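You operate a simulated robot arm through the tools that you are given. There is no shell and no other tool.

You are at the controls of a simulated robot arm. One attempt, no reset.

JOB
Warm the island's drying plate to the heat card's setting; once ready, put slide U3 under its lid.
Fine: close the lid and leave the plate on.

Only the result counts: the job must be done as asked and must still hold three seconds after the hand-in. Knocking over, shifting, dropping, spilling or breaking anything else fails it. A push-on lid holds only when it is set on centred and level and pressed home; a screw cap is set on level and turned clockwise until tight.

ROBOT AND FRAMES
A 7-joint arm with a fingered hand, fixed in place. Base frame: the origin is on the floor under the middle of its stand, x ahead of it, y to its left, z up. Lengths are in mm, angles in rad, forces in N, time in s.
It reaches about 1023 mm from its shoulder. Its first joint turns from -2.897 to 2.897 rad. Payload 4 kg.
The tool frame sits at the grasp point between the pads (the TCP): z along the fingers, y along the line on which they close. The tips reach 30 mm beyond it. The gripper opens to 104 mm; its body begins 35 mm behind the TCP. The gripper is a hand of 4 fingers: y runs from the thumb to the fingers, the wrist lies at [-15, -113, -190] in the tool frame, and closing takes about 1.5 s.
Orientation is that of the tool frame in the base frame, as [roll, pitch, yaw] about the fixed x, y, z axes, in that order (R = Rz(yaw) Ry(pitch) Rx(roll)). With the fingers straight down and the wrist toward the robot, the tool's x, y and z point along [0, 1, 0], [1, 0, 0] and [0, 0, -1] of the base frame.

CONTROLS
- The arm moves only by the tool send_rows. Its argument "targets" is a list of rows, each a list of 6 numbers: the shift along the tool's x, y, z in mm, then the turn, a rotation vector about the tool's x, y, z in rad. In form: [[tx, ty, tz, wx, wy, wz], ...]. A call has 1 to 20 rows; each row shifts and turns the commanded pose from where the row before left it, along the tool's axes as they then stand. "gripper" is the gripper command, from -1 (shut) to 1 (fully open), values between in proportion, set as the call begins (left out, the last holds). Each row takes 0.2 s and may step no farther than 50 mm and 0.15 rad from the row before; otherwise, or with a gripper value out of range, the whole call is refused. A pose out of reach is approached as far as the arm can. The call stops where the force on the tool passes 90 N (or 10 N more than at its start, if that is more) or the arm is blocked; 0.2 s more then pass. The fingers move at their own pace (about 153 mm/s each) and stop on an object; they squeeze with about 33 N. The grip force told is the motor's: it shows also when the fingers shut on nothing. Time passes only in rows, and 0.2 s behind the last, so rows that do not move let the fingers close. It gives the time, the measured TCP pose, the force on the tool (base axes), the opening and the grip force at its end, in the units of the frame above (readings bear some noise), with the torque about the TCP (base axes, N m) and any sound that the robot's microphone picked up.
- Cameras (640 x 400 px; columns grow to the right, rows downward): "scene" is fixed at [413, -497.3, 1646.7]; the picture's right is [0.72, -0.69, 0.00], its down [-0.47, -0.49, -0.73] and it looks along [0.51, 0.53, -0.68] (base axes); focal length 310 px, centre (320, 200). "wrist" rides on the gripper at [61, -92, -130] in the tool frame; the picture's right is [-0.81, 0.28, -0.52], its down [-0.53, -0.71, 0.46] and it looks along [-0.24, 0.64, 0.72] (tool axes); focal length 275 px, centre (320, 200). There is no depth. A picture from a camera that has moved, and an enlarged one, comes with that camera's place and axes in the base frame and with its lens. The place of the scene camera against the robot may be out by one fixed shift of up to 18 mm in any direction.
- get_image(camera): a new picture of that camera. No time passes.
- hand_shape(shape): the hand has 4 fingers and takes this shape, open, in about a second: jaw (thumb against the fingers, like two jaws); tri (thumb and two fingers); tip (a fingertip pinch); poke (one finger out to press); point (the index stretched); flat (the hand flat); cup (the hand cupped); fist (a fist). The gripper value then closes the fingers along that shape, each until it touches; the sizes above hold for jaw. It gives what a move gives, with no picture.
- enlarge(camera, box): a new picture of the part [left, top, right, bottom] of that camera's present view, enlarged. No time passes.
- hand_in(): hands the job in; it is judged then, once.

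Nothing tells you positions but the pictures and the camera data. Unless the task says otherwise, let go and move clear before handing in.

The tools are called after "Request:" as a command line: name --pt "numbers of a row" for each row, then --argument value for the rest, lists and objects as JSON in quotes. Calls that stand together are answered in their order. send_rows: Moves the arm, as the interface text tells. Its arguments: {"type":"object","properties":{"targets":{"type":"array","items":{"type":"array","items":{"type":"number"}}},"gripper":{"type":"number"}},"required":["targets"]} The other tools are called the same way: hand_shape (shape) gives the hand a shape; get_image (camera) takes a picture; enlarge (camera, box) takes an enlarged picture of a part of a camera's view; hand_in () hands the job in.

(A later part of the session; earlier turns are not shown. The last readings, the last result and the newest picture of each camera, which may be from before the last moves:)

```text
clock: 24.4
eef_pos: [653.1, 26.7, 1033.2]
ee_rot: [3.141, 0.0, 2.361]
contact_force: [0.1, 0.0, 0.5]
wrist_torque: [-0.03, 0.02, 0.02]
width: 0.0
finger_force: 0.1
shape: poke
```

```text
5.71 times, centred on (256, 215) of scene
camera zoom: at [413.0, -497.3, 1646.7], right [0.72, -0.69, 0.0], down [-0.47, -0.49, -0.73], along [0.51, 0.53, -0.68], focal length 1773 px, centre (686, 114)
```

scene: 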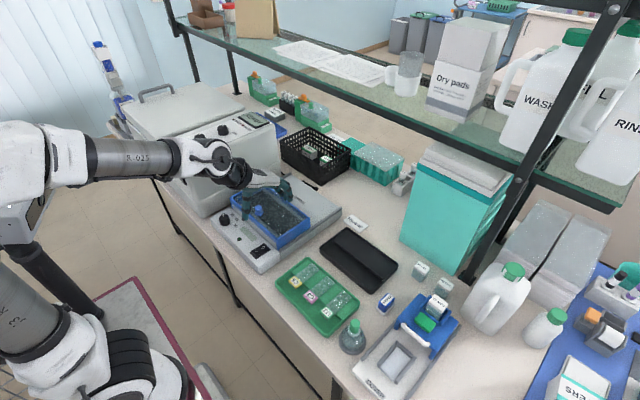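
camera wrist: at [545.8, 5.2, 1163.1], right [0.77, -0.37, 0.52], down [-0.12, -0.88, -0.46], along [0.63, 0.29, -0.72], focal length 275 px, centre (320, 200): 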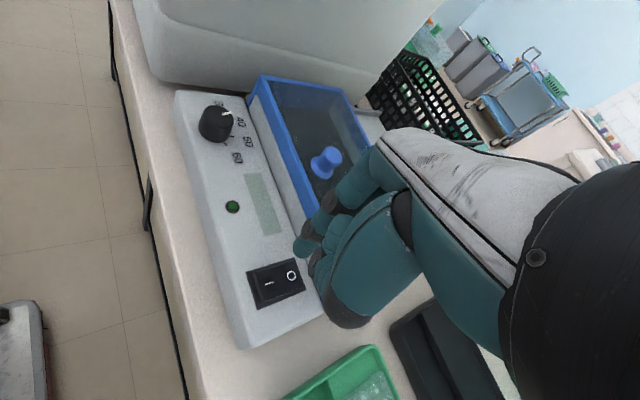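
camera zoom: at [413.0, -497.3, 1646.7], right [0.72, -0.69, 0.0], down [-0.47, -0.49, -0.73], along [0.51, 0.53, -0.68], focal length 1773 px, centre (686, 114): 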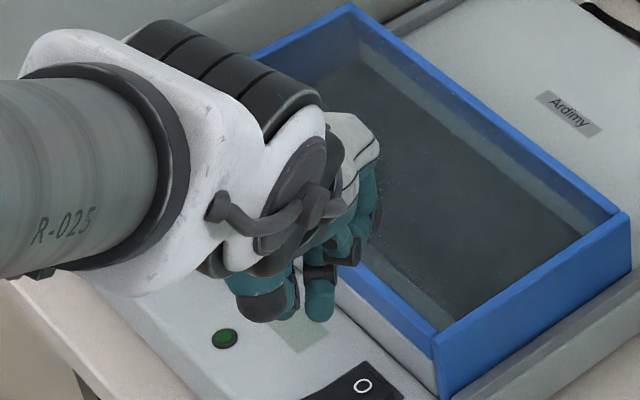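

Request:
enlarge --camera "wrist" --box '[230, 190, 390, 290]'

Request:
enlarge --camera "scene" --box '[230, 205, 294, 245]'

Request:
enlarge --camera "wrist" --box '[160, 80, 320, 180]'

```text
4.00 times, centred on (310, 240) of wrist
camera zoom: at [545.8, 5.2, 1163.1], right [0.77, -0.37, 0.52], down [-0.12, -0.88, -0.46], along [0.63, 0.29, -0.72], focal length 1101 px, centre (360, 40)
```

zoom: 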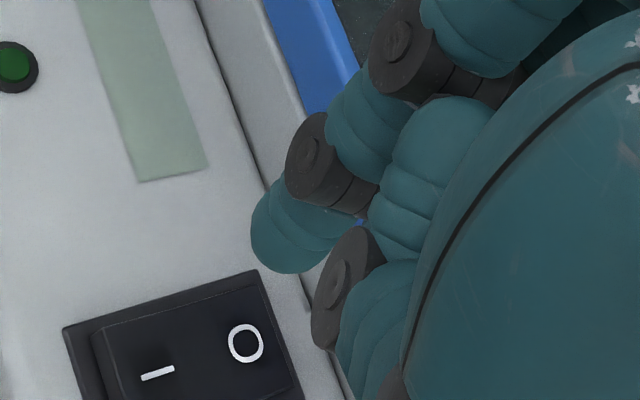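

```text
10.00 times, centred on (262, 225) of scene
camera zoom: at [413.0, -497.3, 1646.7], right [0.72, -0.69, 0.0], down [-0.47, -0.49, -0.73], along [0.51, 0.53, -0.68], focal length 3103 px, centre (900, -50)
```

zoom: 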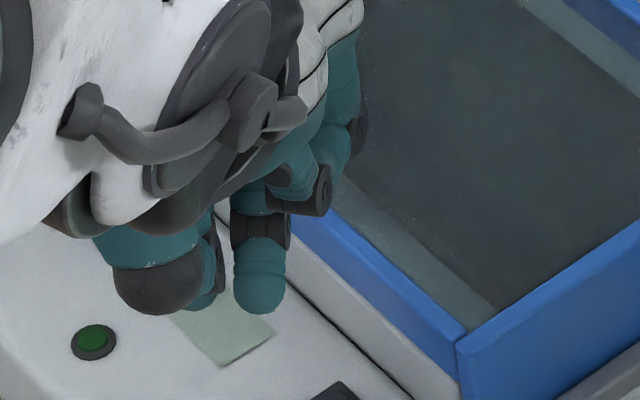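

```text
4.00 times, centred on (240, 130) of wrist
camera zoom: at [545.8, 5.2, 1163.1], right [0.77, -0.37, 0.52], down [-0.12, -0.88, -0.46], along [0.63, 0.29, -0.72], focal length 1101 px, centre (640, 480)
```

zoom: 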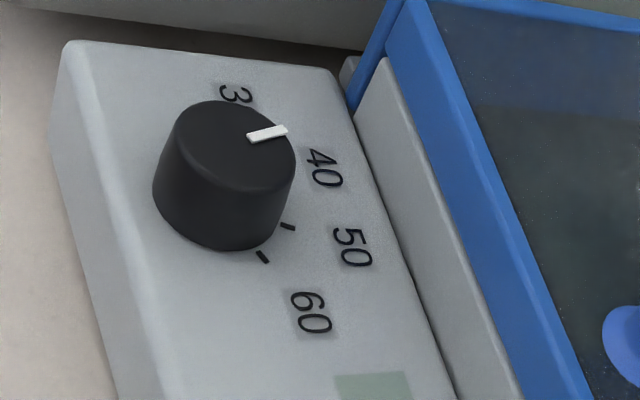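

The poke tip sits roughly [7, 4, 34] from the TCP in the tool frame, and the rocker's I end is at about [652, 27]. I'll offset for that and come down close before pressing.

Request:
send_rows --pt "-4.6 -6.2 0 0 0 0" --pt "0 0 20 0 0 0" --pt "0 0 20 0 0 0" --pt "0 0 8 0 0 0" --pt "0 0 0 0 0 0"

Request:
enlarge --camera "wrist" --box '[240, 200, 400, 300]'

Request:
enlarge --camera "scene" --box '[220, 210, 300, 260]'

```text
clock: 25.6
eef_pos: [652.0, 20.8, 984.8]
ee_rot: [3.141, 0.0, 2.36]
contact_force: [-0.1, 0.3, 0.3]
wrist_torque: [0.0, 0.01, 0.01]
width: 0.0
finger_force: 0.0
shape: poke
```

```text
4.00 times, centred on (320, 250) of wrist
camera zoom: at [545.0, -1.6, 1114.8], right [0.77, -0.38, 0.52], down [-0.12, -0.88, -0.46], along [0.63, 0.29, -0.72], focal length 1101 px, centre (320, 0)
```

zoom: 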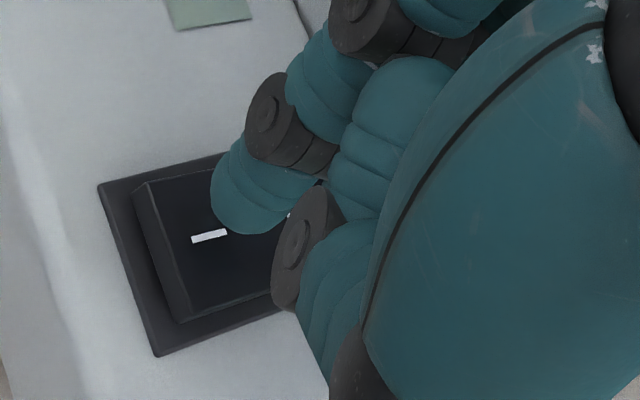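

```text
8.00 times, centred on (260, 235) of scene
camera zoom: at [413.0, -497.3, 1646.7], right [0.72, -0.69, 0.0], down [-0.47, -0.49, -0.73], along [0.51, 0.53, -0.68], focal length 2483 px, centre (800, -80)
```

zoom: 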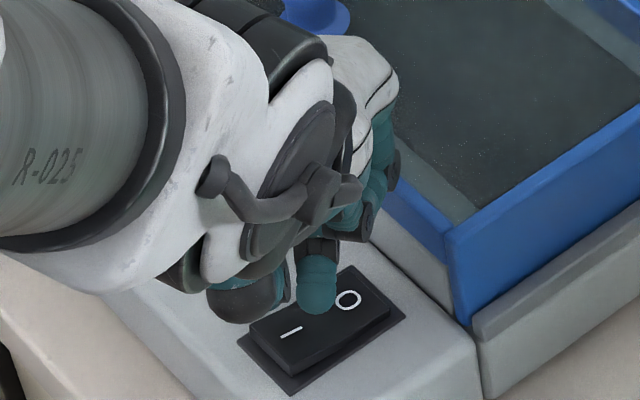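

The poke finger actually reaches farther (about [0, 17, 50] from the TCP), so its tip is right over the middle of the rocker. I'll lift a little and shift so the tip comes down on the I end.

Request:
send_rows --pt "0 0 -15 0 0 0" --pt "7 -15.5 0 0 0 0" --pt "0 0 0 0 0 0"

Request:
enlarge --camera "wrist" --box '[240, 200, 400, 300]'

Request:
enlarge --camera "scene" --box '[220, 210, 300, 260]'

```text
clock: 26.4
eef_pos: [636.6, 15.1, 1000.1]
ee_rot: [-3.141, 0.0, 2.362]
contact_force: [0.0, 0.1, 0.1]
wrist_torque: [0.01, -0.02, 0.01]
width: 0.0
finger_force: 0.0
shape: poke
```

```text
4.00 times, centred on (320, 250) of wrist
camera zoom: at [529.6, -7.3, 1130.4], right [0.77, -0.38, 0.52], down [-0.12, -0.88, -0.46], along [0.63, 0.29, -0.72], focal length 1101 px, centre (320, 0)
```

zoom: 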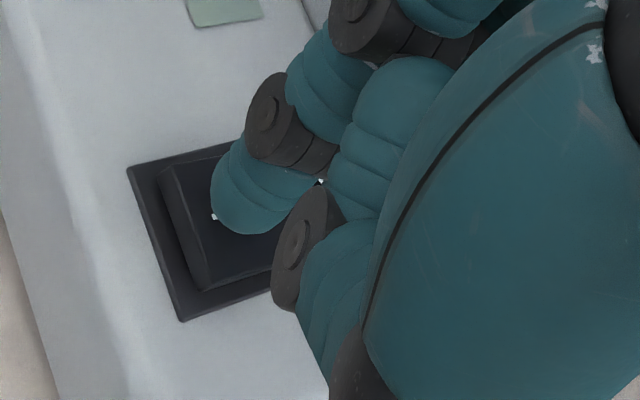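

```text
8.00 times, centred on (260, 235) of scene
camera zoom: at [413.0, -497.3, 1646.7], right [0.72, -0.69, 0.0], down [-0.47, -0.49, -0.73], along [0.51, 0.53, -0.68], focal length 2483 px, centre (800, -80)
```

zoom: 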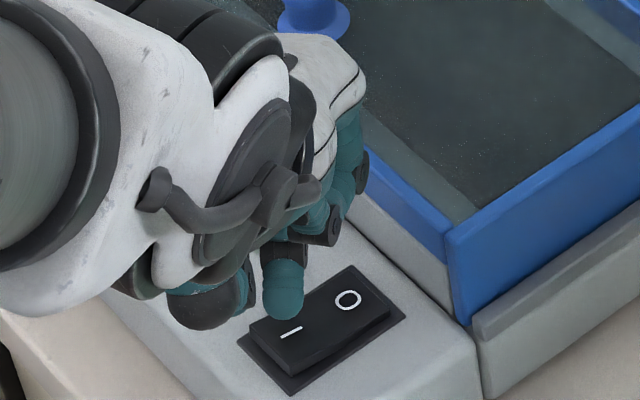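

Request:
send_rows --pt "0 0 5 0 0 0" --pt "0 0 4 0 0 0" --pt "0 0 3 0 0 0"

Request:
enlarge --camera "scene" --box '[220, 210, 300, 260]'

Request:
enlarge --camera "wrist" --box '[240, 200, 400, 300]'

```text
clock: 27.2
eef_pos: [636.6, 14.6, 989.2]
ee_rot: [-3.141, 0.0, 2.359]
contact_force: [-0.1, -0.8, 0.2]
wrist_torque: [0.0, -0.02, -0.05]
width: 0.0
finger_force: 0.0
shape: poke
```

```text
8.00 times, centred on (260, 235) of scene
camera zoom: at [413.0, -497.3, 1646.7], right [0.72, -0.69, 0.0], down [-0.47, -0.49, -0.73], along [0.51, 0.53, -0.68], focal length 2483 px, centre (800, -80)
```

zoom: 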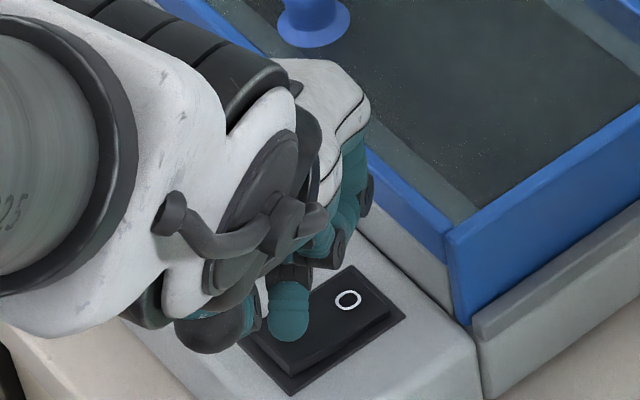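

```text
4.00 times, centred on (320, 250) of wrist
camera zoom: at [529.8, -7.3, 1118.5], right [0.77, -0.38, 0.52], down [-0.12, -0.88, -0.46], along [0.63, 0.29, -0.72], focal length 1101 px, centre (320, 0)
```

zoom: 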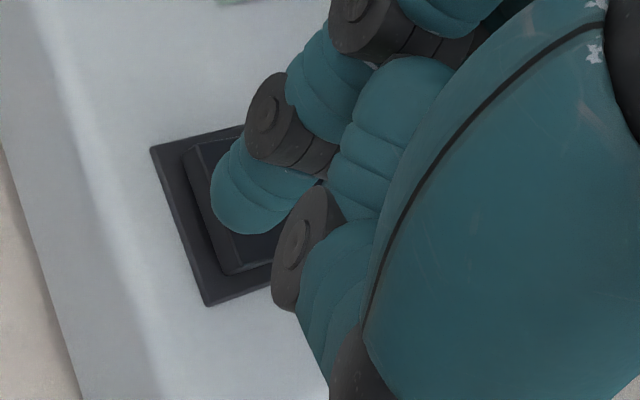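

Request:
send_rows --pt "0 0 4 0 0 0" --pt "0 0 3 0 0 0" --pt "0 0 3 0 0 0"

Request:
enlarge --camera "scene" --box '[220, 210, 300, 260]'

Request:
enlarge --camera "wrist" --box '[240, 200, 400, 300]'

```text
clock: 28.0
eef_pos: [636.8, 15.1, 977.4]
ee_rot: [3.141, 0.001, 2.36]
contact_force: [-1.0, 0.2, 0.1]
wrist_torque: [-0.01, 0.01, 0.02]
width: 0.0
finger_force: 0.0
shape: poke
```

```text
8.00 times, centred on (260, 235) of scene
camera zoom: at [413.0, -497.3, 1646.7], right [0.72, -0.69, 0.0], down [-0.47, -0.49, -0.73], along [0.51, 0.53, -0.68], focal length 2483 px, centre (800, -80)
```

zoom: 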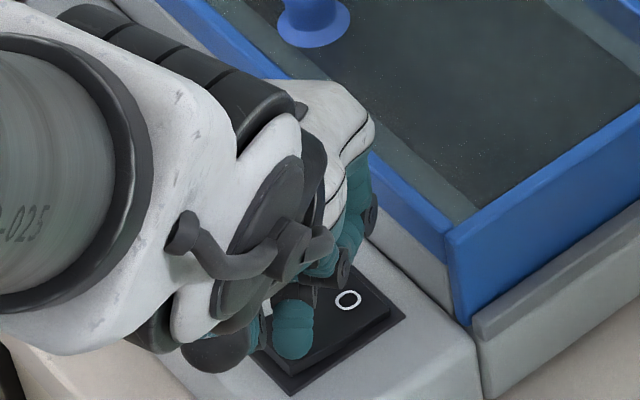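

```text
4.00 times, centred on (320, 250) of wrist
camera zoom: at [530.0, -7.2, 1108.2], right [0.77, -0.38, 0.52], down [-0.12, -0.88, -0.46], along [0.63, 0.29, -0.72], focal length 1101 px, centre (320, 0)
```

zoom: 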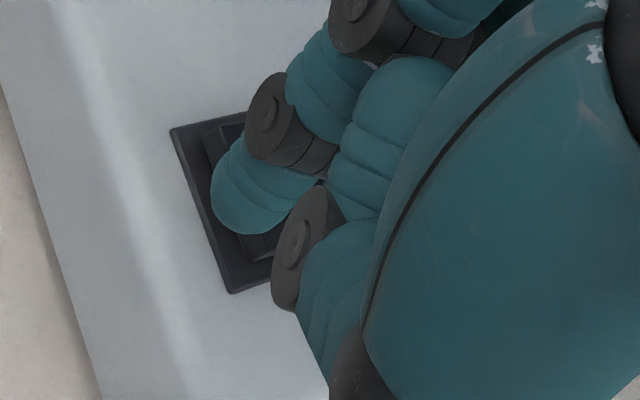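

Request:
send_rows --pt "-1.4 5.6 0 0 0 0" --pt "0 0 3 0 0 0" --pt "0 0 3 0 0 0" --pt "0 0 2 0 0 0"

Request:
enlarge --camera "scene" --box '[220, 210, 300, 260]'

Request:
enlarge --camera "wrist" --box '[240, 200, 400, 300]'

```text
clock: 29.0
eef_pos: [642.2, 16.6, 970.0]
ee_rot: [3.141, 0.0, 2.36]
contact_force: [-0.3, -0.7, 0.5]
wrist_torque: [0.0, -0.03, -0.02]
width: 0.0
finger_force: 0.1
shape: poke
```

```text
8.00 times, centred on (260, 235) of scene
camera zoom: at [413.0, -497.3, 1646.7], right [0.72, -0.69, 0.0], down [-0.47, -0.49, -0.73], along [0.51, 0.53, -0.68], focal length 2483 px, centre (800, -80)
```

zoom: 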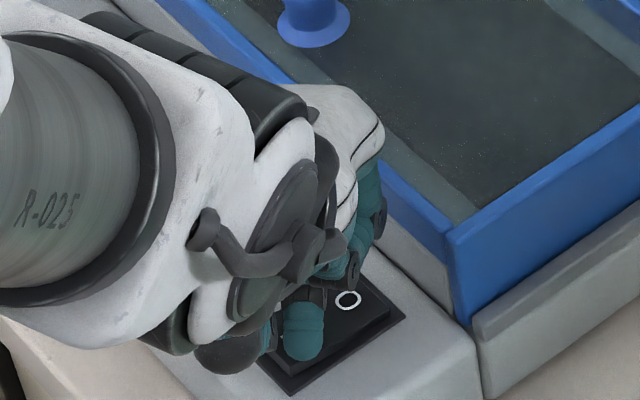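

```text
4.00 times, centred on (320, 250) of wrist
camera zoom: at [535.0, -4.5, 1100.2], right [0.77, -0.38, 0.52], down [-0.12, -0.88, -0.46], along [0.63, 0.29, -0.72], focal length 1101 px, centre (320, 0)
```

zoom: 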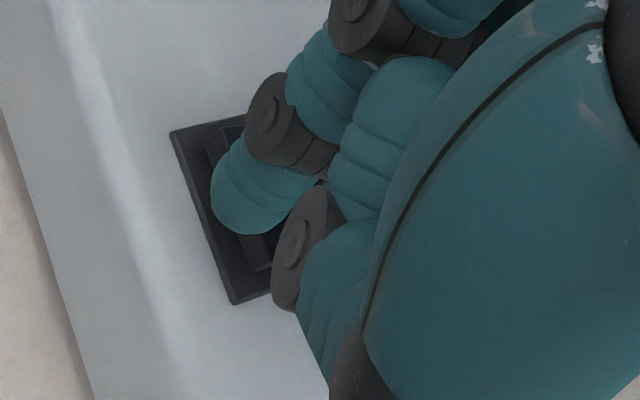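

No contact yet, and the two cameras disagree about where the poke finger really is. A closed tip pinch puts both tips right at the TCP axis, so I'll lift and press with that instead.

Request:
send_rows --pt "0 0 -30 0 0 0" --pt "0 0 -40 0 0 0"

Request:
hand_shape --shape "tip"

Request:
send_rows --pt "0 0 0 0 0 0" --pt "0 0 0 0 0 0" --pt "0 0 0 0 0 0" --pt "0 0 0 0 0 0" --pt "0 0 0 0 0 0" --pt "0 0 0 0 0 0" --gripper -1

Request:
enlarge --camera "wrist" --box '[230, 200, 390, 300]'

Request:
enlarge --camera "scene" --box '[220, 200, 300, 250]'

```text
clock: 29.6
eef_pos: [642.6, 19.2, 1040.3]
ee_rot: [3.141, 0.002, 2.361]
contact_force: [1.1, -0.1, -0.7]
wrist_torque: [-0.03, -0.01, 0.01]
width: 0.0
finger_force: 0.1
shape: poke
```

```text
clock: 30.5
eef_pos: [642.6, 18.6, 1040.6]
ee_rot: [-3.14, 0.0, 2.36]
contact_force: [0.1, -0.3, -0.2]
wrist_torque: [0.01, 0.01, 0.04]
width: 103.8
finger_force: 0.1
shape: tip
```

```text
clock: 31.9
eef_pos: [643.1, 19.0, 1039.4]
ee_rot: [-3.14, 0.0, 2.359]
contact_force: [0.2, -0.1, -0.1]
wrist_torque: [-0.02, 0.01, 0.01]
width: 0.0
finger_force: 32.7
shape: tip
```

```text
4.00 times, centred on (310, 250) of wrist
camera zoom: at [535.3, -3.2, 1169.8], right [0.77, -0.38, 0.52], down [-0.12, -0.88, -0.46], along [0.63, 0.29, -0.72], focal length 1101 px, centre (360, 0)
```

zoom: 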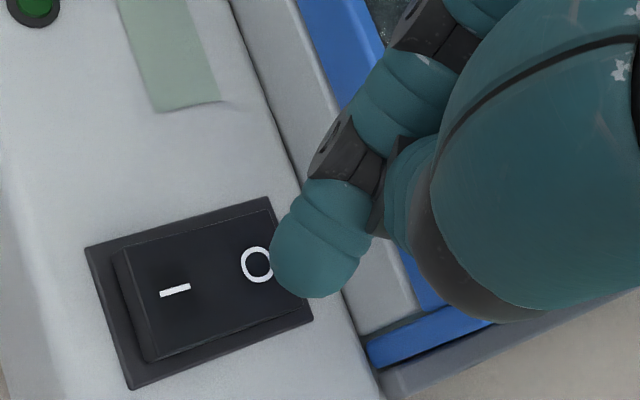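

```text
8.00 times, centred on (260, 225) of scene
camera zoom: at [413.0, -497.3, 1646.7], right [0.72, -0.69, 0.0], down [-0.47, -0.49, -0.73], along [0.51, 0.53, -0.68], focal length 2483 px, centre (800, 0)
```

zoom: 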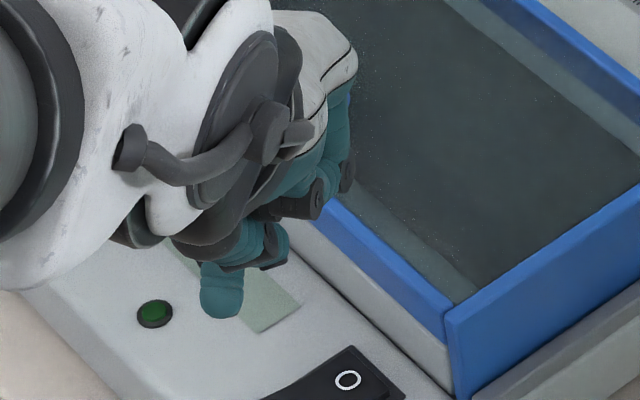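

Request:
send_rows --pt "-2.2 16.3 0 0 0 0" --pt "0 0 25 0 0 0" --pt "0 0 25 0 0 0" --pt "0 0 15 0 0 0" --pt "0 0 0 0 0 0"

Request:
enlarge --camera "wrist" --box '[230, 200, 390, 300]'

Request:
enlarge --camera "scene" --box '[220, 210, 300, 260]'

```text
clock: 33.1
eef_pos: [654.4, 28.4, 975.7]
ee_rot: [3.141, 0.001, 2.358]
contact_force: [-0.2, 0.1, -0.1]
wrist_torque: [-0.02, -0.02, -0.01]
width: 0.1
finger_force: 33.5
shape: tip
```

```text
4.00 times, centred on (310, 250) of wrist
camera zoom: at [547.7, 6.3, 1105.1], right [0.77, -0.38, 0.52], down [-0.12, -0.88, -0.46], along [0.63, 0.29, -0.72], focal length 1101 px, centre (360, 0)
```

zoom: 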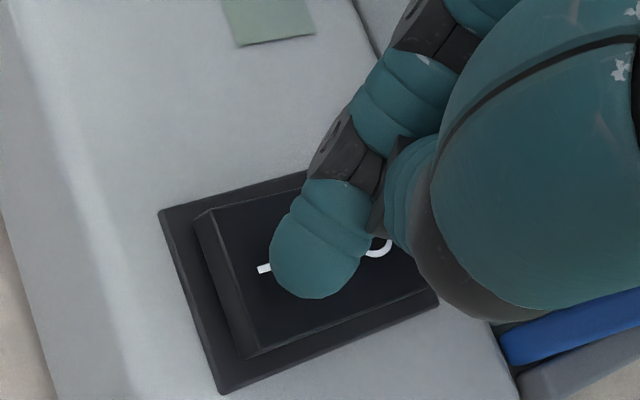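

```text
8.00 times, centred on (260, 235) of scene
camera zoom: at [413.0, -497.3, 1646.7], right [0.72, -0.69, 0.0], down [-0.47, -0.49, -0.73], along [0.51, 0.53, -0.68], focal length 2483 px, centre (800, -80)
```

zoom: 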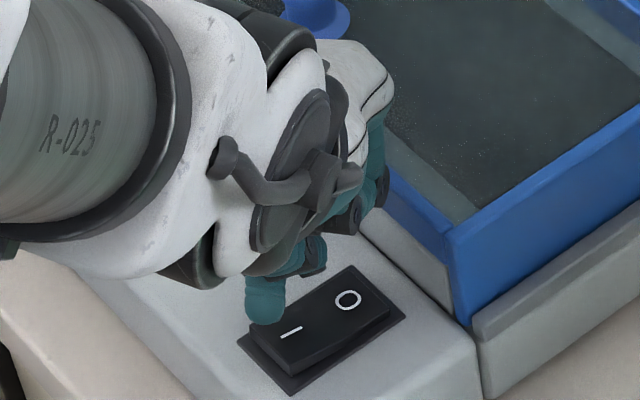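

Request:
send_rows --pt "-1.5 1.5 4 0 0 0" --pt "0 0 4 0 0 0" --pt "0 0 3 0 0 0"

Request:
enlarge --camera "scene" --box '[220, 210, 300, 260]'

Request:
enlarge --camera "wrist" --box '[230, 200, 390, 300]'

```text
clock: 33.9
eef_pos: [656.7, 27.8, 964.8]
ee_rot: [3.142, -0.001, 2.361]
contact_force: [0.1, -0.2, -0.2]
wrist_torque: [-0.01, 0.02, 0.0]
width: 0.0
finger_force: 33.0
shape: tip
```

```text
8.00 times, centred on (260, 235) of scene
camera zoom: at [413.0, -497.3, 1646.7], right [0.72, -0.69, 0.0], down [-0.47, -0.49, -0.73], along [0.51, 0.53, -0.68], focal length 2483 px, centre (800, -80)
```

zoom: 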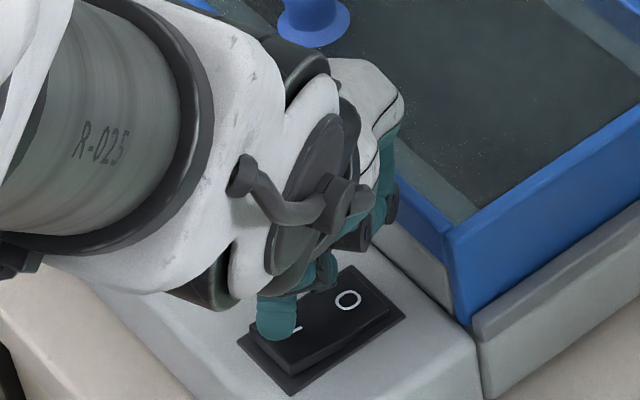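

```text
4.00 times, centred on (310, 250) of wrist
camera zoom: at [550.3, 6.0, 1094.1], right [0.77, -0.38, 0.52], down [-0.12, -0.88, -0.46], along [0.63, 0.29, -0.72], focal length 1101 px, centre (360, 0)
```

zoom: 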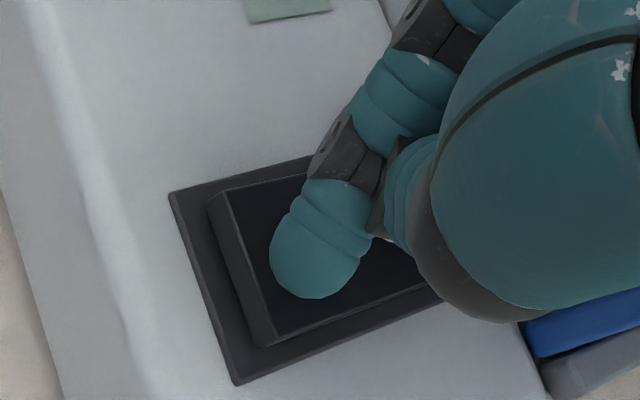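

Still just above the rocker with no contact force. I'll continue down in small steps onto the I end.

Request:
send_rows --pt "0 0 2 0 0 0" --pt "0 0 2 0 0 0" --pt "0 0 2 0 0 0"

Request:
enlarge --camera "scene" --box '[220, 210, 300, 260]'

```text
clock: 34.7
eef_pos: [657.5, 27.2, 958.8]
ee_rot: [3.142, 0.0, 2.361]
contact_force: [-0.5, -0.1, 0.8]
wrist_torque: [-0.02, 0.0, 0.0]
width: 0.1
finger_force: 33.1
shape: tip
```

```text
8.00 times, centred on (260, 235) of scene
camera zoom: at [413.0, -497.3, 1646.7], right [0.72, -0.69, 0.0], down [-0.47, -0.49, -0.73], along [0.51, 0.53, -0.68], focal length 2483 px, centre (800, -80)
```

zoom: 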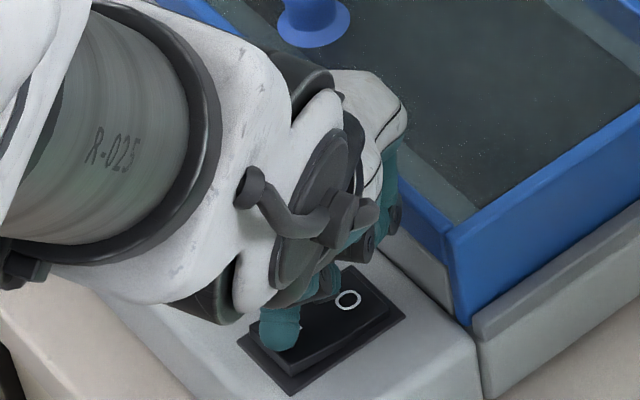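

Request:
send_rows --pt "0 0 2 0 0 0" --pt "0 0 2 0 0 0" --pt "0 0 2 0 0 0"

Request:
enlarge --camera "scene" --box '[220, 210, 300, 260]'

Request:
enlarge --camera "wrist" --box '[150, 160, 390, 310]'

```text
clock: 35.5
eef_pos: [657.2, 28.3, 953.4]
ee_rot: [3.138, 0.001, 2.359]
contact_force: [-1.7, -5.4, 40.4]
wrist_torque: [0.06, -0.15, -0.1]
width: 2.9
finger_force: 33.0
shape: tip
```

```text
8.00 times, centred on (260, 235) of scene
camera zoom: at [413.0, -497.3, 1646.7], right [0.72, -0.69, 0.0], down [-0.47, -0.49, -0.73], along [0.51, 0.53, -0.68], focal length 2483 px, centre (800, -80)
```

zoom: 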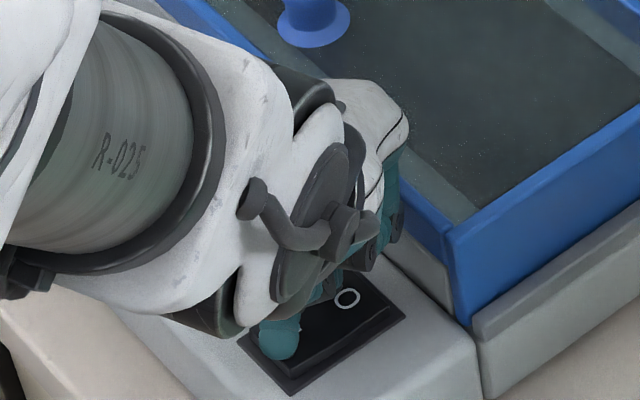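

```text
2.67 times, centred on (270, 235) of wrist
camera zoom: at [550.1, 5.5, 1083.6], right [0.77, -0.38, 0.52], down [-0.12, -0.88, -0.46], along [0.63, 0.29, -0.72], focal length 734 px, centre (453, 107)
```

zoom: 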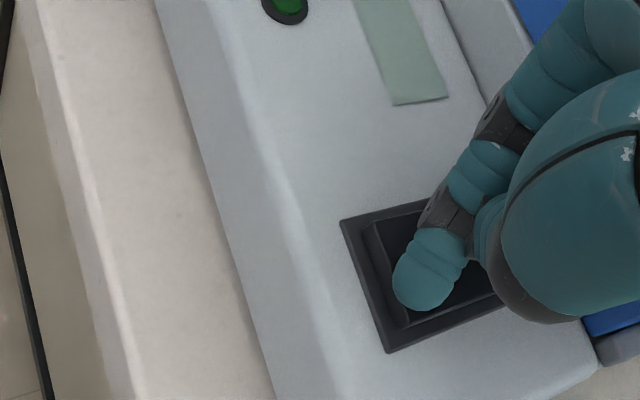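

Request:
send_rows --pt "0 0 1.5 0 0 0" --pt "0 0 1 0 0 0"

Request:
send_rows --pt "0 0 -15 0 0 0" --pt "0 0 -25 0 0 0" --pt "0 -30 -30 0 0 0"

Request:
get_image --camera "wrist"

Request:
enlarge --camera "scene" --box '[210, 190, 306, 250]'

```text
clock: 36.1
eef_pos: [656.6, 28.6, 951.5]
ee_rot: [3.14, 0.0, 2.361]
contact_force: [3.3, 3.3, 34.0]
wrist_torque: [0.2, -0.31, 0.12]
width: 5.5
finger_force: 33.0
shape: tip
```

```text
clock: 36.9
eef_pos: [636.2, 6.8, 1019.9]
ee_rot: [-3.139, -0.001, 2.363]
contact_force: [-0.2, 0.6, -0.4]
wrist_torque: [-0.02, 0.02, 0.02]
width: 0.0
finger_force: 33.0
shape: tip
```

```text
taken
camera wrist: at [529.4, -14.9, 1149.7], right [0.77, -0.37, 0.52], down [-0.12, -0.88, -0.45], along [0.63, 0.29, -0.73], focal length 275 px, centre (320, 200)
```

wrist: 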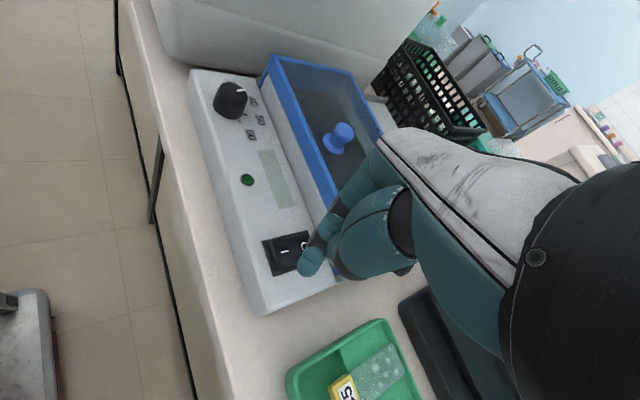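

```text
6.67 times, centred on (258, 220) of scene
camera zoom: at [413.0, -497.3, 1646.7], right [0.72, -0.69, 0.0], down [-0.47, -0.49, -0.73], along [0.51, 0.53, -0.68], focal length 2069 px, centre (733, 67)
```

zoom: 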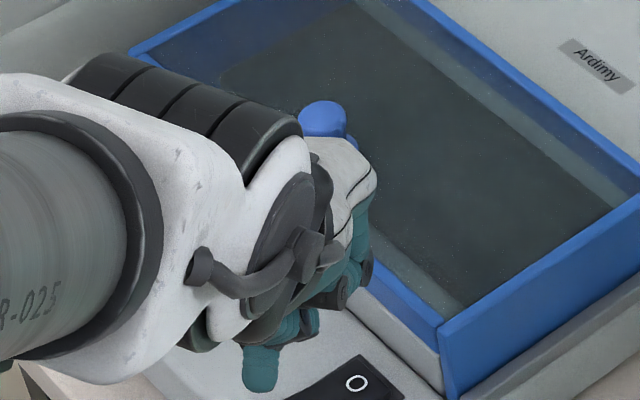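

Request:
enlarge --camera "wrist" --box '[190, 140, 350, 300]'

Request:
send_rows --pt "0 -40 -20 0 0 0" --pt "0 -40 0 0 0 0"

Request:
enlarge --camera "scene" --box '[210, 190, 306, 250]'

Request:
enlarge --camera "wrist" --box '[210, 60, 370, 260]'

```text
2.50 times, centred on (270, 220) of wrist
camera zoom: at [529.4, -14.9, 1149.7], right [0.77, -0.37, 0.52], down [-0.12, -0.88, -0.45], along [0.63, 0.29, -0.73], focal length 688 px, centre (445, 150)
```

zoom: 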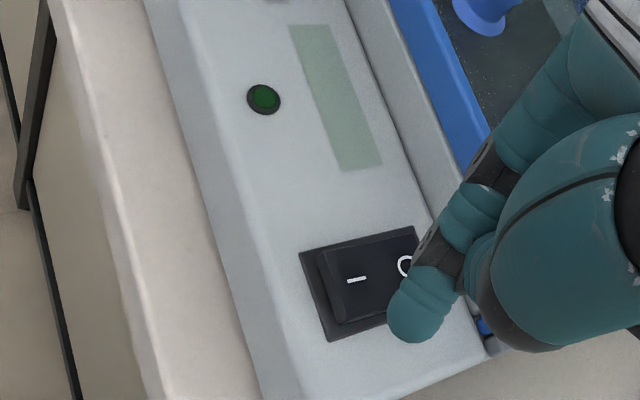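

```text
clock: 37.5
eef_pos: [580.9, -50.8, 1041.2]
ee_rot: [-3.141, 0.0, 2.362]
contact_force: [0.1, 0.3, -0.6]
wrist_torque: [-0.04, -0.02, -0.01]
width: 0.2
finger_force: 32.8
shape: tip
```

```text
6.67 times, centred on (258, 220) of scene
camera zoom: at [413.0, -497.3, 1646.7], right [0.72, -0.69, 0.0], down [-0.47, -0.49, -0.73], along [0.51, 0.53, -0.68], focal length 2069 px, centre (733, 67)
```

zoom: 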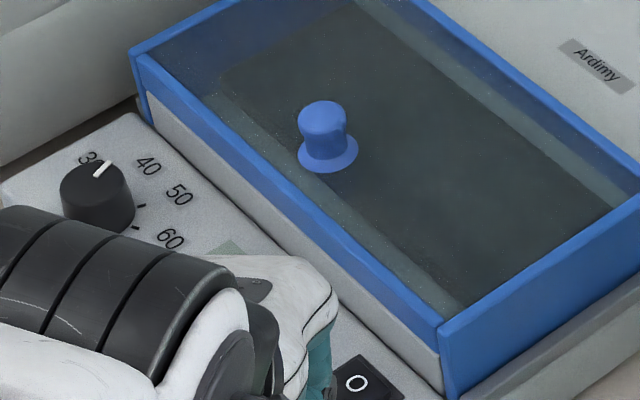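

```text
2.00 times, centred on (290, 160) of wrist
camera zoom: at [473.3, -72.5, 1170.8], right [0.77, -0.37, 0.52], down [-0.12, -0.88, -0.45], along [0.63, 0.29, -0.72], focal length 551 px, centre (380, 280)
```

zoom: 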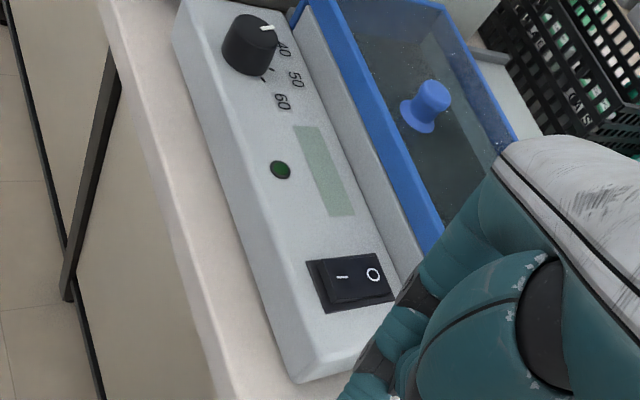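

The rocker did not toggle: the pinch tips spread under the load. I'll raise the hand and turn it side-on to the fixed camera to learn the poke finger's exact geometry before pressing again.

Request:
hand_shape --shape "poke"

Request:
send_rows --pt "0 20 -40 0 0 0.15" --pt "0 0 -40 0 0 0.15" --pt "0 0 -40 0 0 0.15" --pt "0 0 0 0 0 0.15" --pt "0 0 0 0 0 0.15" --pt "0 0 0 0 0 0.15" --pt "0 0 0 0 0 0.15" --pt "0 0 0 0 0 0.15" --pt "0 0 0 0 0 0.15" --pt "0 0 0 0 0 0.15" --pt "0 0 0 0 0 0.075"

Request:
get_image --camera "scene"

Request:
enlarge --camera "scene" --box '[190, 150, 318, 230]'

Request:
get_image --camera "wrist"

```text
clock: 38.4
eef_pos: [581.8, -50.9, 1039.9]
ee_rot: [-3.14, 0.0, 2.36]
contact_force: [0.2, -0.2, -0.7]
wrist_torque: [0.0, 0.0, -0.01]
width: 0.1
finger_force: 0.0
shape: poke
```

```text
clock: 40.8
eef_pos: [594.8, -36.1, 1160.0]
ee_rot: [-3.141, 0.0, 0.783]
contact_force: [-0.5, -0.7, -0.2]
wrist_torque: [0.0, 0.03, 0.01]
width: 0.2
finger_force: 0.1
shape: poke
```

```text
taken
```

scene: 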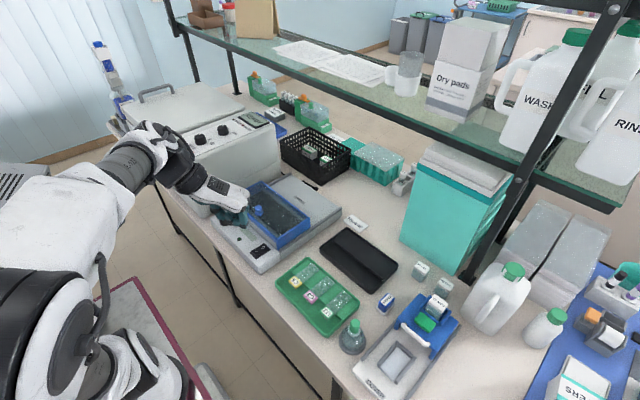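

```text
5.00 times, centred on (254, 190) of scene
camera zoom: at [413.0, -497.3, 1646.7], right [0.72, -0.69, 0.0], down [-0.47, -0.49, -0.73], along [0.51, 0.53, -0.68], focal length 1552 px, centre (650, 250)
```

zoom: 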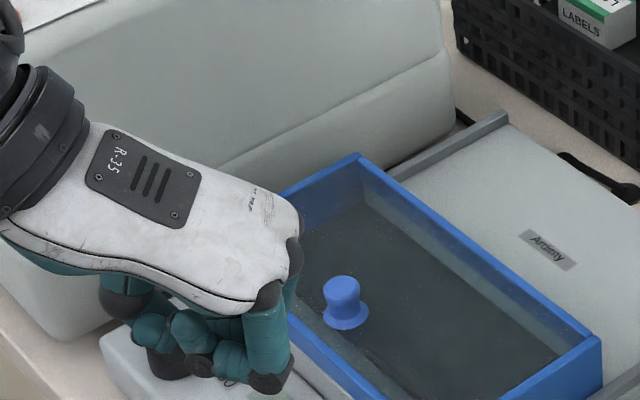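

```text
taken
camera wrist: at [573.6, 71.6, 1289.7], right [-0.38, -0.77, 0.52], down [-0.88, 0.13, -0.46], along [0.28, -0.63, -0.72], focal length 275 px, centre (320, 200)
```

wrist: 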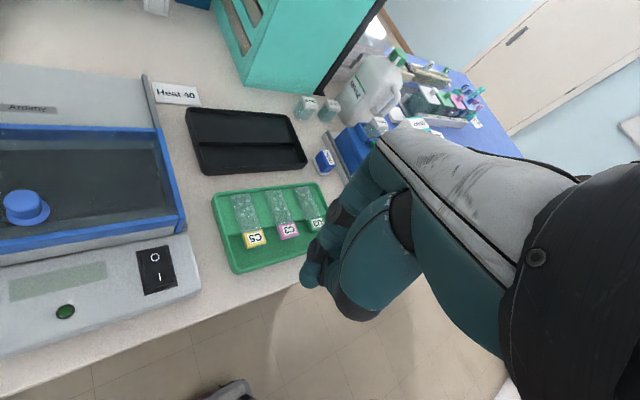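

Now it's clear: the index (wrist-camera side) is the poking finger, with its tip at about [8, 3, 33] in the tool frame. What the scene camera showed was a curled neighbour. I'll go back to the earlier yaw and put that tip on the I end.

Request:
send_rows --pt "0 0 0 0 0 -0.15" --pt "0 0 0 0 0 -0.15" --pt "0 0 0 0 0 -0.15" --pt "0 0 0 0 0 -0.15" --pt "0 0 0 0 0 -0.15" --pt "0 0 0 0 0 -0.15" --pt "0 0 0 0 0 -0.15" --pt "0 0 0 0 0 -0.15" --pt "0 0 0 0 0 -0.15" --pt "0 0 0 0 0 -0.15" --pt "0 0 0 0 0 -0.075"

Request:
send_rows --pt "-1.5 40 20 0 0 0" --pt "-1.5 40 25 0 0 0" --pt "0 0 40 0 0 0" --pt "0 0 40 0 0 0" --pt "0 0 40 0 0 0" --pt "0 0 10 0 0 0" --pt "0 0 0 0 0 0"

Request:
enlarge --camera "wrist" --box '[240, 200, 400, 300]'

```text
clock: 43.2
eef_pos: [593.8, -36.4, 1161.1]
ee_rot: [-3.141, 0.001, 2.362]
contact_force: [0.6, -0.3, -0.4]
wrist_torque: [-0.01, 0.0, 0.0]
width: 0.1
finger_force: 0.0
shape: poke
```

```text
clock: 44.8
eef_pos: [654.2, 19.3, 985.0]
ee_rot: [3.14, -0.001, 2.36]
contact_force: [0.2, 0.3, -0.5]
wrist_torque: [0.0, -0.02, 0.0]
width: 0.0
finger_force: 0.1
shape: poke
```

```text
4.00 times, centred on (320, 250) of wrist
camera zoom: at [546.1, -4.1, 1114.1], right [0.77, -0.38, 0.52], down [-0.12, -0.88, -0.46], along [0.63, 0.29, -0.72], focal length 1101 px, centre (320, 0)
```

zoom: 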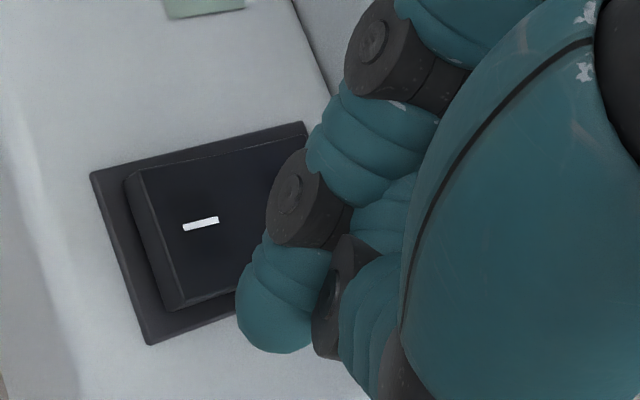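

The last gripper value (−1) curls the poke finger. I'll open it fully and look again.

Request:
send_rows --pt "0 0 -10 0 0 0" --pt "0 0 0 0 0 0" --pt "0 0 0 0 0 0" --pt "0 0 0 0 0 0" --pt "0 0 0 0 0 0" --gripper 1

Request:
enlarge --camera "wrist" --box '[240, 200, 400, 300]'

Request:
enlarge --camera "scene" --box '[220, 205, 300, 255]'

```text
clock: 46.0
eef_pos: [654.2, 18.5, 992.9]
ee_rot: [3.142, 0.0, 2.359]
contact_force: [-0.2, 0.9, 0.6]
wrist_torque: [-0.01, -0.02, 0.0]
width: 0.2
finger_force: 0.2
shape: poke
```

```text
4.00 times, centred on (320, 250) of wrist
camera zoom: at [546.1, -3.8, 1124.6], right [0.77, -0.38, 0.52], down [-0.12, -0.88, -0.46], along [0.63, 0.29, -0.72], focal length 1101 px, centre (320, 0)
```

zoom: 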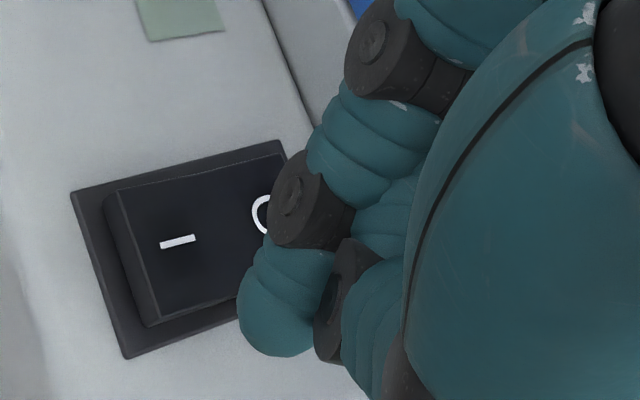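

```text
8.00 times, centred on (260, 230) of scene
camera zoom: at [413.0, -497.3, 1646.7], right [0.72, -0.69, 0.0], down [-0.47, -0.49, -0.73], along [0.51, 0.53, -0.68], focal length 2483 px, centre (800, -40)
```

zoom: 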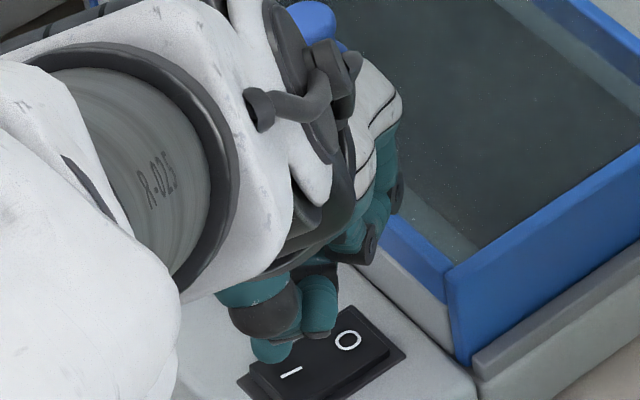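

Request:
send_rows --pt "0 0 -40 0 0 0" --pt "0 0 -20 0 0 0"

Request:
hand_shape --shape "jaw"

Request:
hand_shape --shape "point"

Request:
get_image --camera "wrist"

Request:
enlarge --camera "scene" --box '[200, 170, 312, 240]'

Request:
hand_shape --shape "poke"

Request:
get_image --camera "wrist"

Request:
enlarge --camera "scene" --box '[200, 170, 312, 240]'

```text
clock: 46.6
eef_pos: [653.4, 17.5, 1055.1]
ee_rot: [-3.141, 0.001, 2.361]
contact_force: [-0.1, 0.4, 0.5]
wrist_torque: [-0.01, -0.01, 0.01]
width: 0.3
finger_force: 0.0
shape: poke
```

```text
clock: 47.5
eef_pos: [653.6, 17.7, 1055.3]
ee_rot: [-3.141, 0.0, 2.36]
contact_force: [-0.6, -0.3, -1.2]
wrist_torque: [-0.01, -0.01, -0.01]
width: 103.6
finger_force: 0.0
shape: jaw
```

```text
clock: 48.4
eef_pos: [652.9, 18.4, 1055.5]
ee_rot: [3.141, -0.001, 2.36]
contact_force: [0.4, 1.0, -0.2]
wrist_torque: [0.04, 0.01, 0.01]
width: 96.1
finger_force: 0.0
shape: point
```

```text
taken
camera wrist: at [545.7, -4.0, 1184.6], right [0.77, -0.38, 0.52], down [-0.12, -0.88, -0.46], along [0.63, 0.29, -0.72], focal length 275 px, centre (320, 200)
```

wrist: 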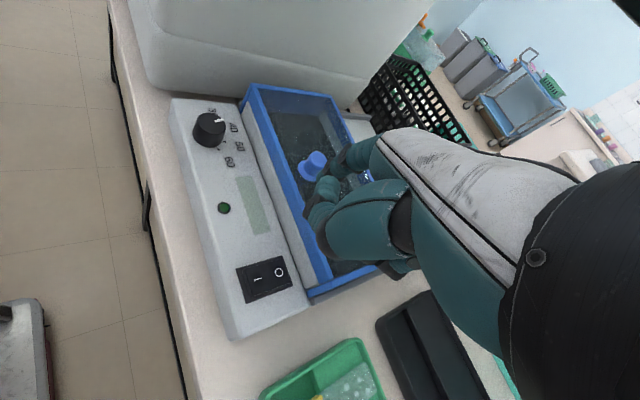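

```text
5.71 times, centred on (256, 205) of scene
camera zoom: at [413.0, -497.3, 1646.7], right [0.72, -0.69, 0.0], down [-0.47, -0.49, -0.73], along [0.51, 0.53, -0.68], focal length 1773 px, centre (686, 171)
```

zoom: 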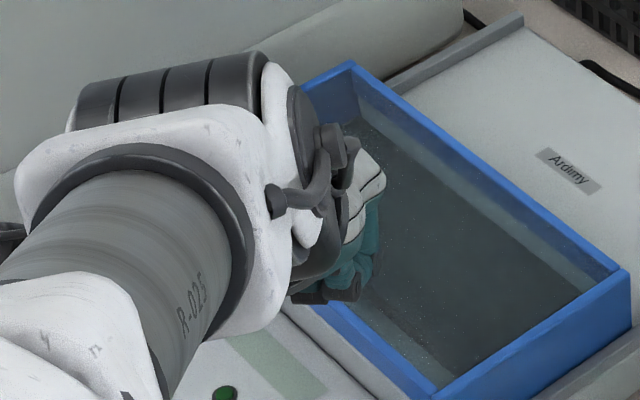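

```text
clock: 49.3
eef_pos: [654.2, 18.8, 1055.0]
ee_rot: [-3.141, 0.0, 2.36]
contact_force: [-0.1, 0.1, -0.1]
wrist_torque: [0.04, -0.02, 0.02]
width: 0.1
finger_force: 0.1
shape: poke
```

```text
taken
camera wrist: at [545.7, -4.0, 1184.6], right [0.77, -0.38, 0.52], down [-0.12, -0.88, -0.46], along [0.63, 0.29, -0.72], focal length 275 px, centre (320, 200)
```

wrist: 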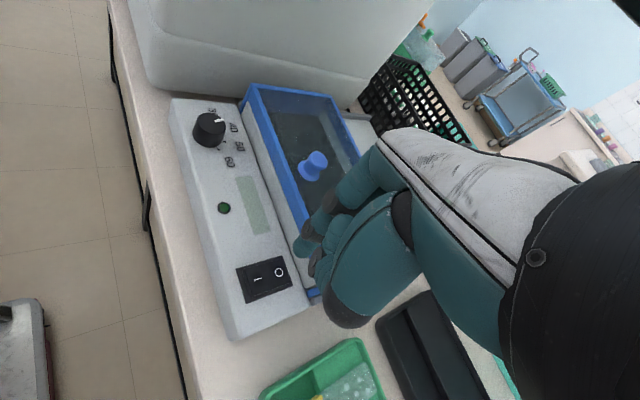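

```text
5.71 times, centred on (256, 205) of scene
camera zoom: at [413.0, -497.3, 1646.7], right [0.72, -0.69, 0.0], down [-0.47, -0.49, -0.73], along [0.51, 0.53, -0.68], focal length 1773 px, centre (686, 171)
```

zoom: 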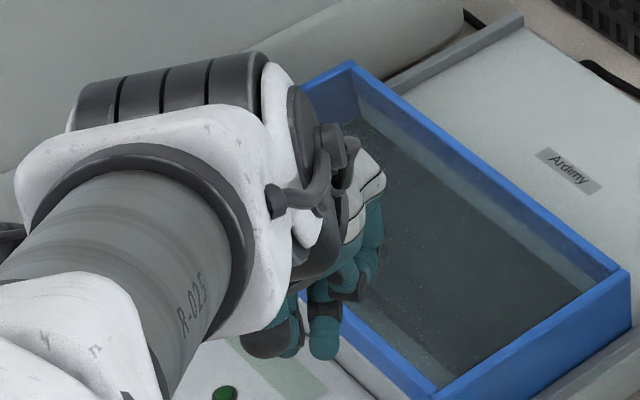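

The poke posture is restored with the index extended. Descending with its tip over the I end.

Request:
send_rows --pt "0 0 40 0 0 0" --pt "0 0 35 0 0 0" --pt "0 0 0 0 0 0"

Request:
enlarge --camera "wrist" --box '[240, 200, 400, 300]'

Request:
enlarge --camera "scene" --box '[220, 210, 300, 260]'

```text
clock: 50.1
eef_pos: [653.0, 18.8, 979.6]
ee_rot: [3.141, 0.001, 2.363]
contact_force: [0.3, -0.2, 0.2]
wrist_torque: [-0.01, 0.02, -0.03]
width: 0.0
finger_force: 0.0
shape: poke
```

```text
4.00 times, centred on (320, 250) of wrist
camera zoom: at [545.7, -3.7, 1109.6], right [0.77, -0.38, 0.52], down [-0.12, -0.88, -0.46], along [0.63, 0.29, -0.72], focal length 1101 px, centre (320, 0)
```

zoom: 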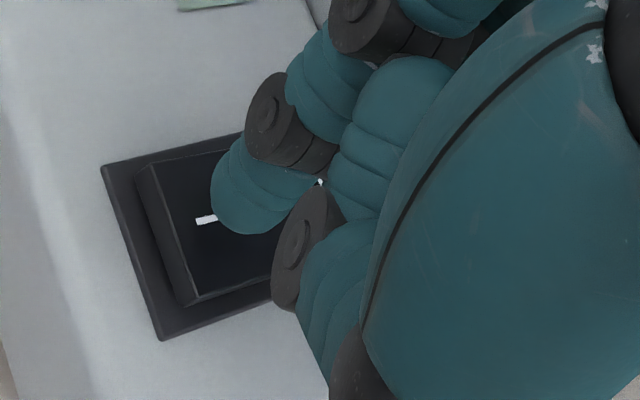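

```text
8.00 times, centred on (260, 235) of scene
camera zoom: at [413.0, -497.3, 1646.7], right [0.72, -0.69, 0.0], down [-0.47, -0.49, -0.73], along [0.51, 0.53, -0.68], focal length 2483 px, centre (800, -80)
```

zoom: 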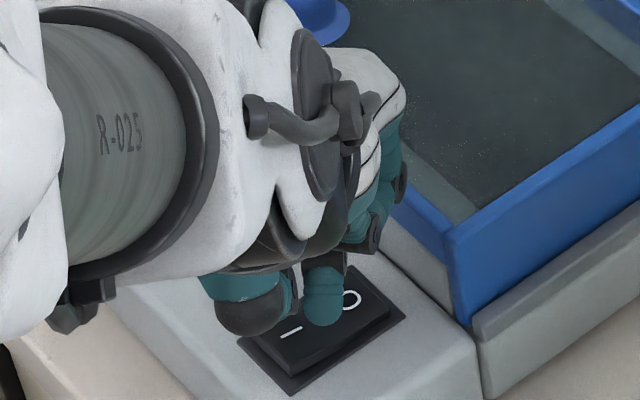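

Two fingers may sit side by side near the tip (x≈+8 and x≈−9). I'll turn the hand to yaw ≈1.57 so both line up across the rocker's width and press the I end together.

Request:
send_rows --pt "0 0 -20 0 0 0.13" --pt "0 0 0 0 0 0.13" --pt "0 0 0 0 0 0.13" --pt "0 0 0 0 0 0.13" --pt "0 0 0 0 0 0.13" --pt "0 0 0 0 0 0.14" --pt "8.5 -4.5 0 0 0 0" --pt "0 0 15 0 0 0" --pt "0 0 0 0 0 0"

Request:
enlarge --camera "wrist" --box '[230, 200, 390, 300]'

Request:
enlarge --camera "scene" --box '[220, 205, 300, 255]'

```text
clock: 52.1
eef_pos: [643.9, 25.2, 983.9]
ee_rot: [-3.121, 0.0, 1.67]
contact_force: [0.4, 0.0, 0.5]
wrist_torque: [0.01, 0.0, 0.01]
width: 0.1
finger_force: 0.1
shape: poke
out of reach, approached as far as the arm can: row 5
```

```text
4.00 times, centred on (310, 250) of wrist
camera zoom: at [549.8, 78.3, 1115.8], right [0.36, -0.78, 0.51], down [-0.67, -0.6, -0.44], along [0.65, -0.18, -0.74], focal length 1101 px, centre (360, 0)
```

zoom: 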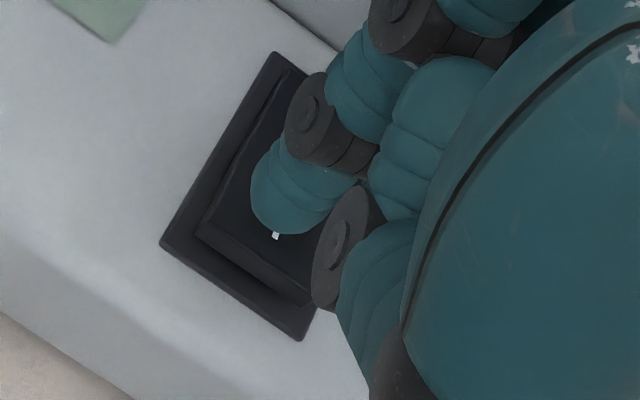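

```text
8.00 times, centred on (260, 230) of scene
camera zoom: at [413.0, -497.3, 1646.7], right [0.72, -0.69, 0.0], down [-0.47, -0.49, -0.73], along [0.51, 0.53, -0.68], focal length 2483 px, centre (800, -40)
```

zoom: 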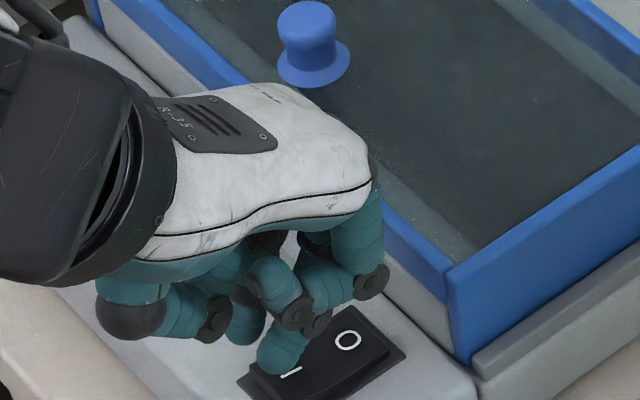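

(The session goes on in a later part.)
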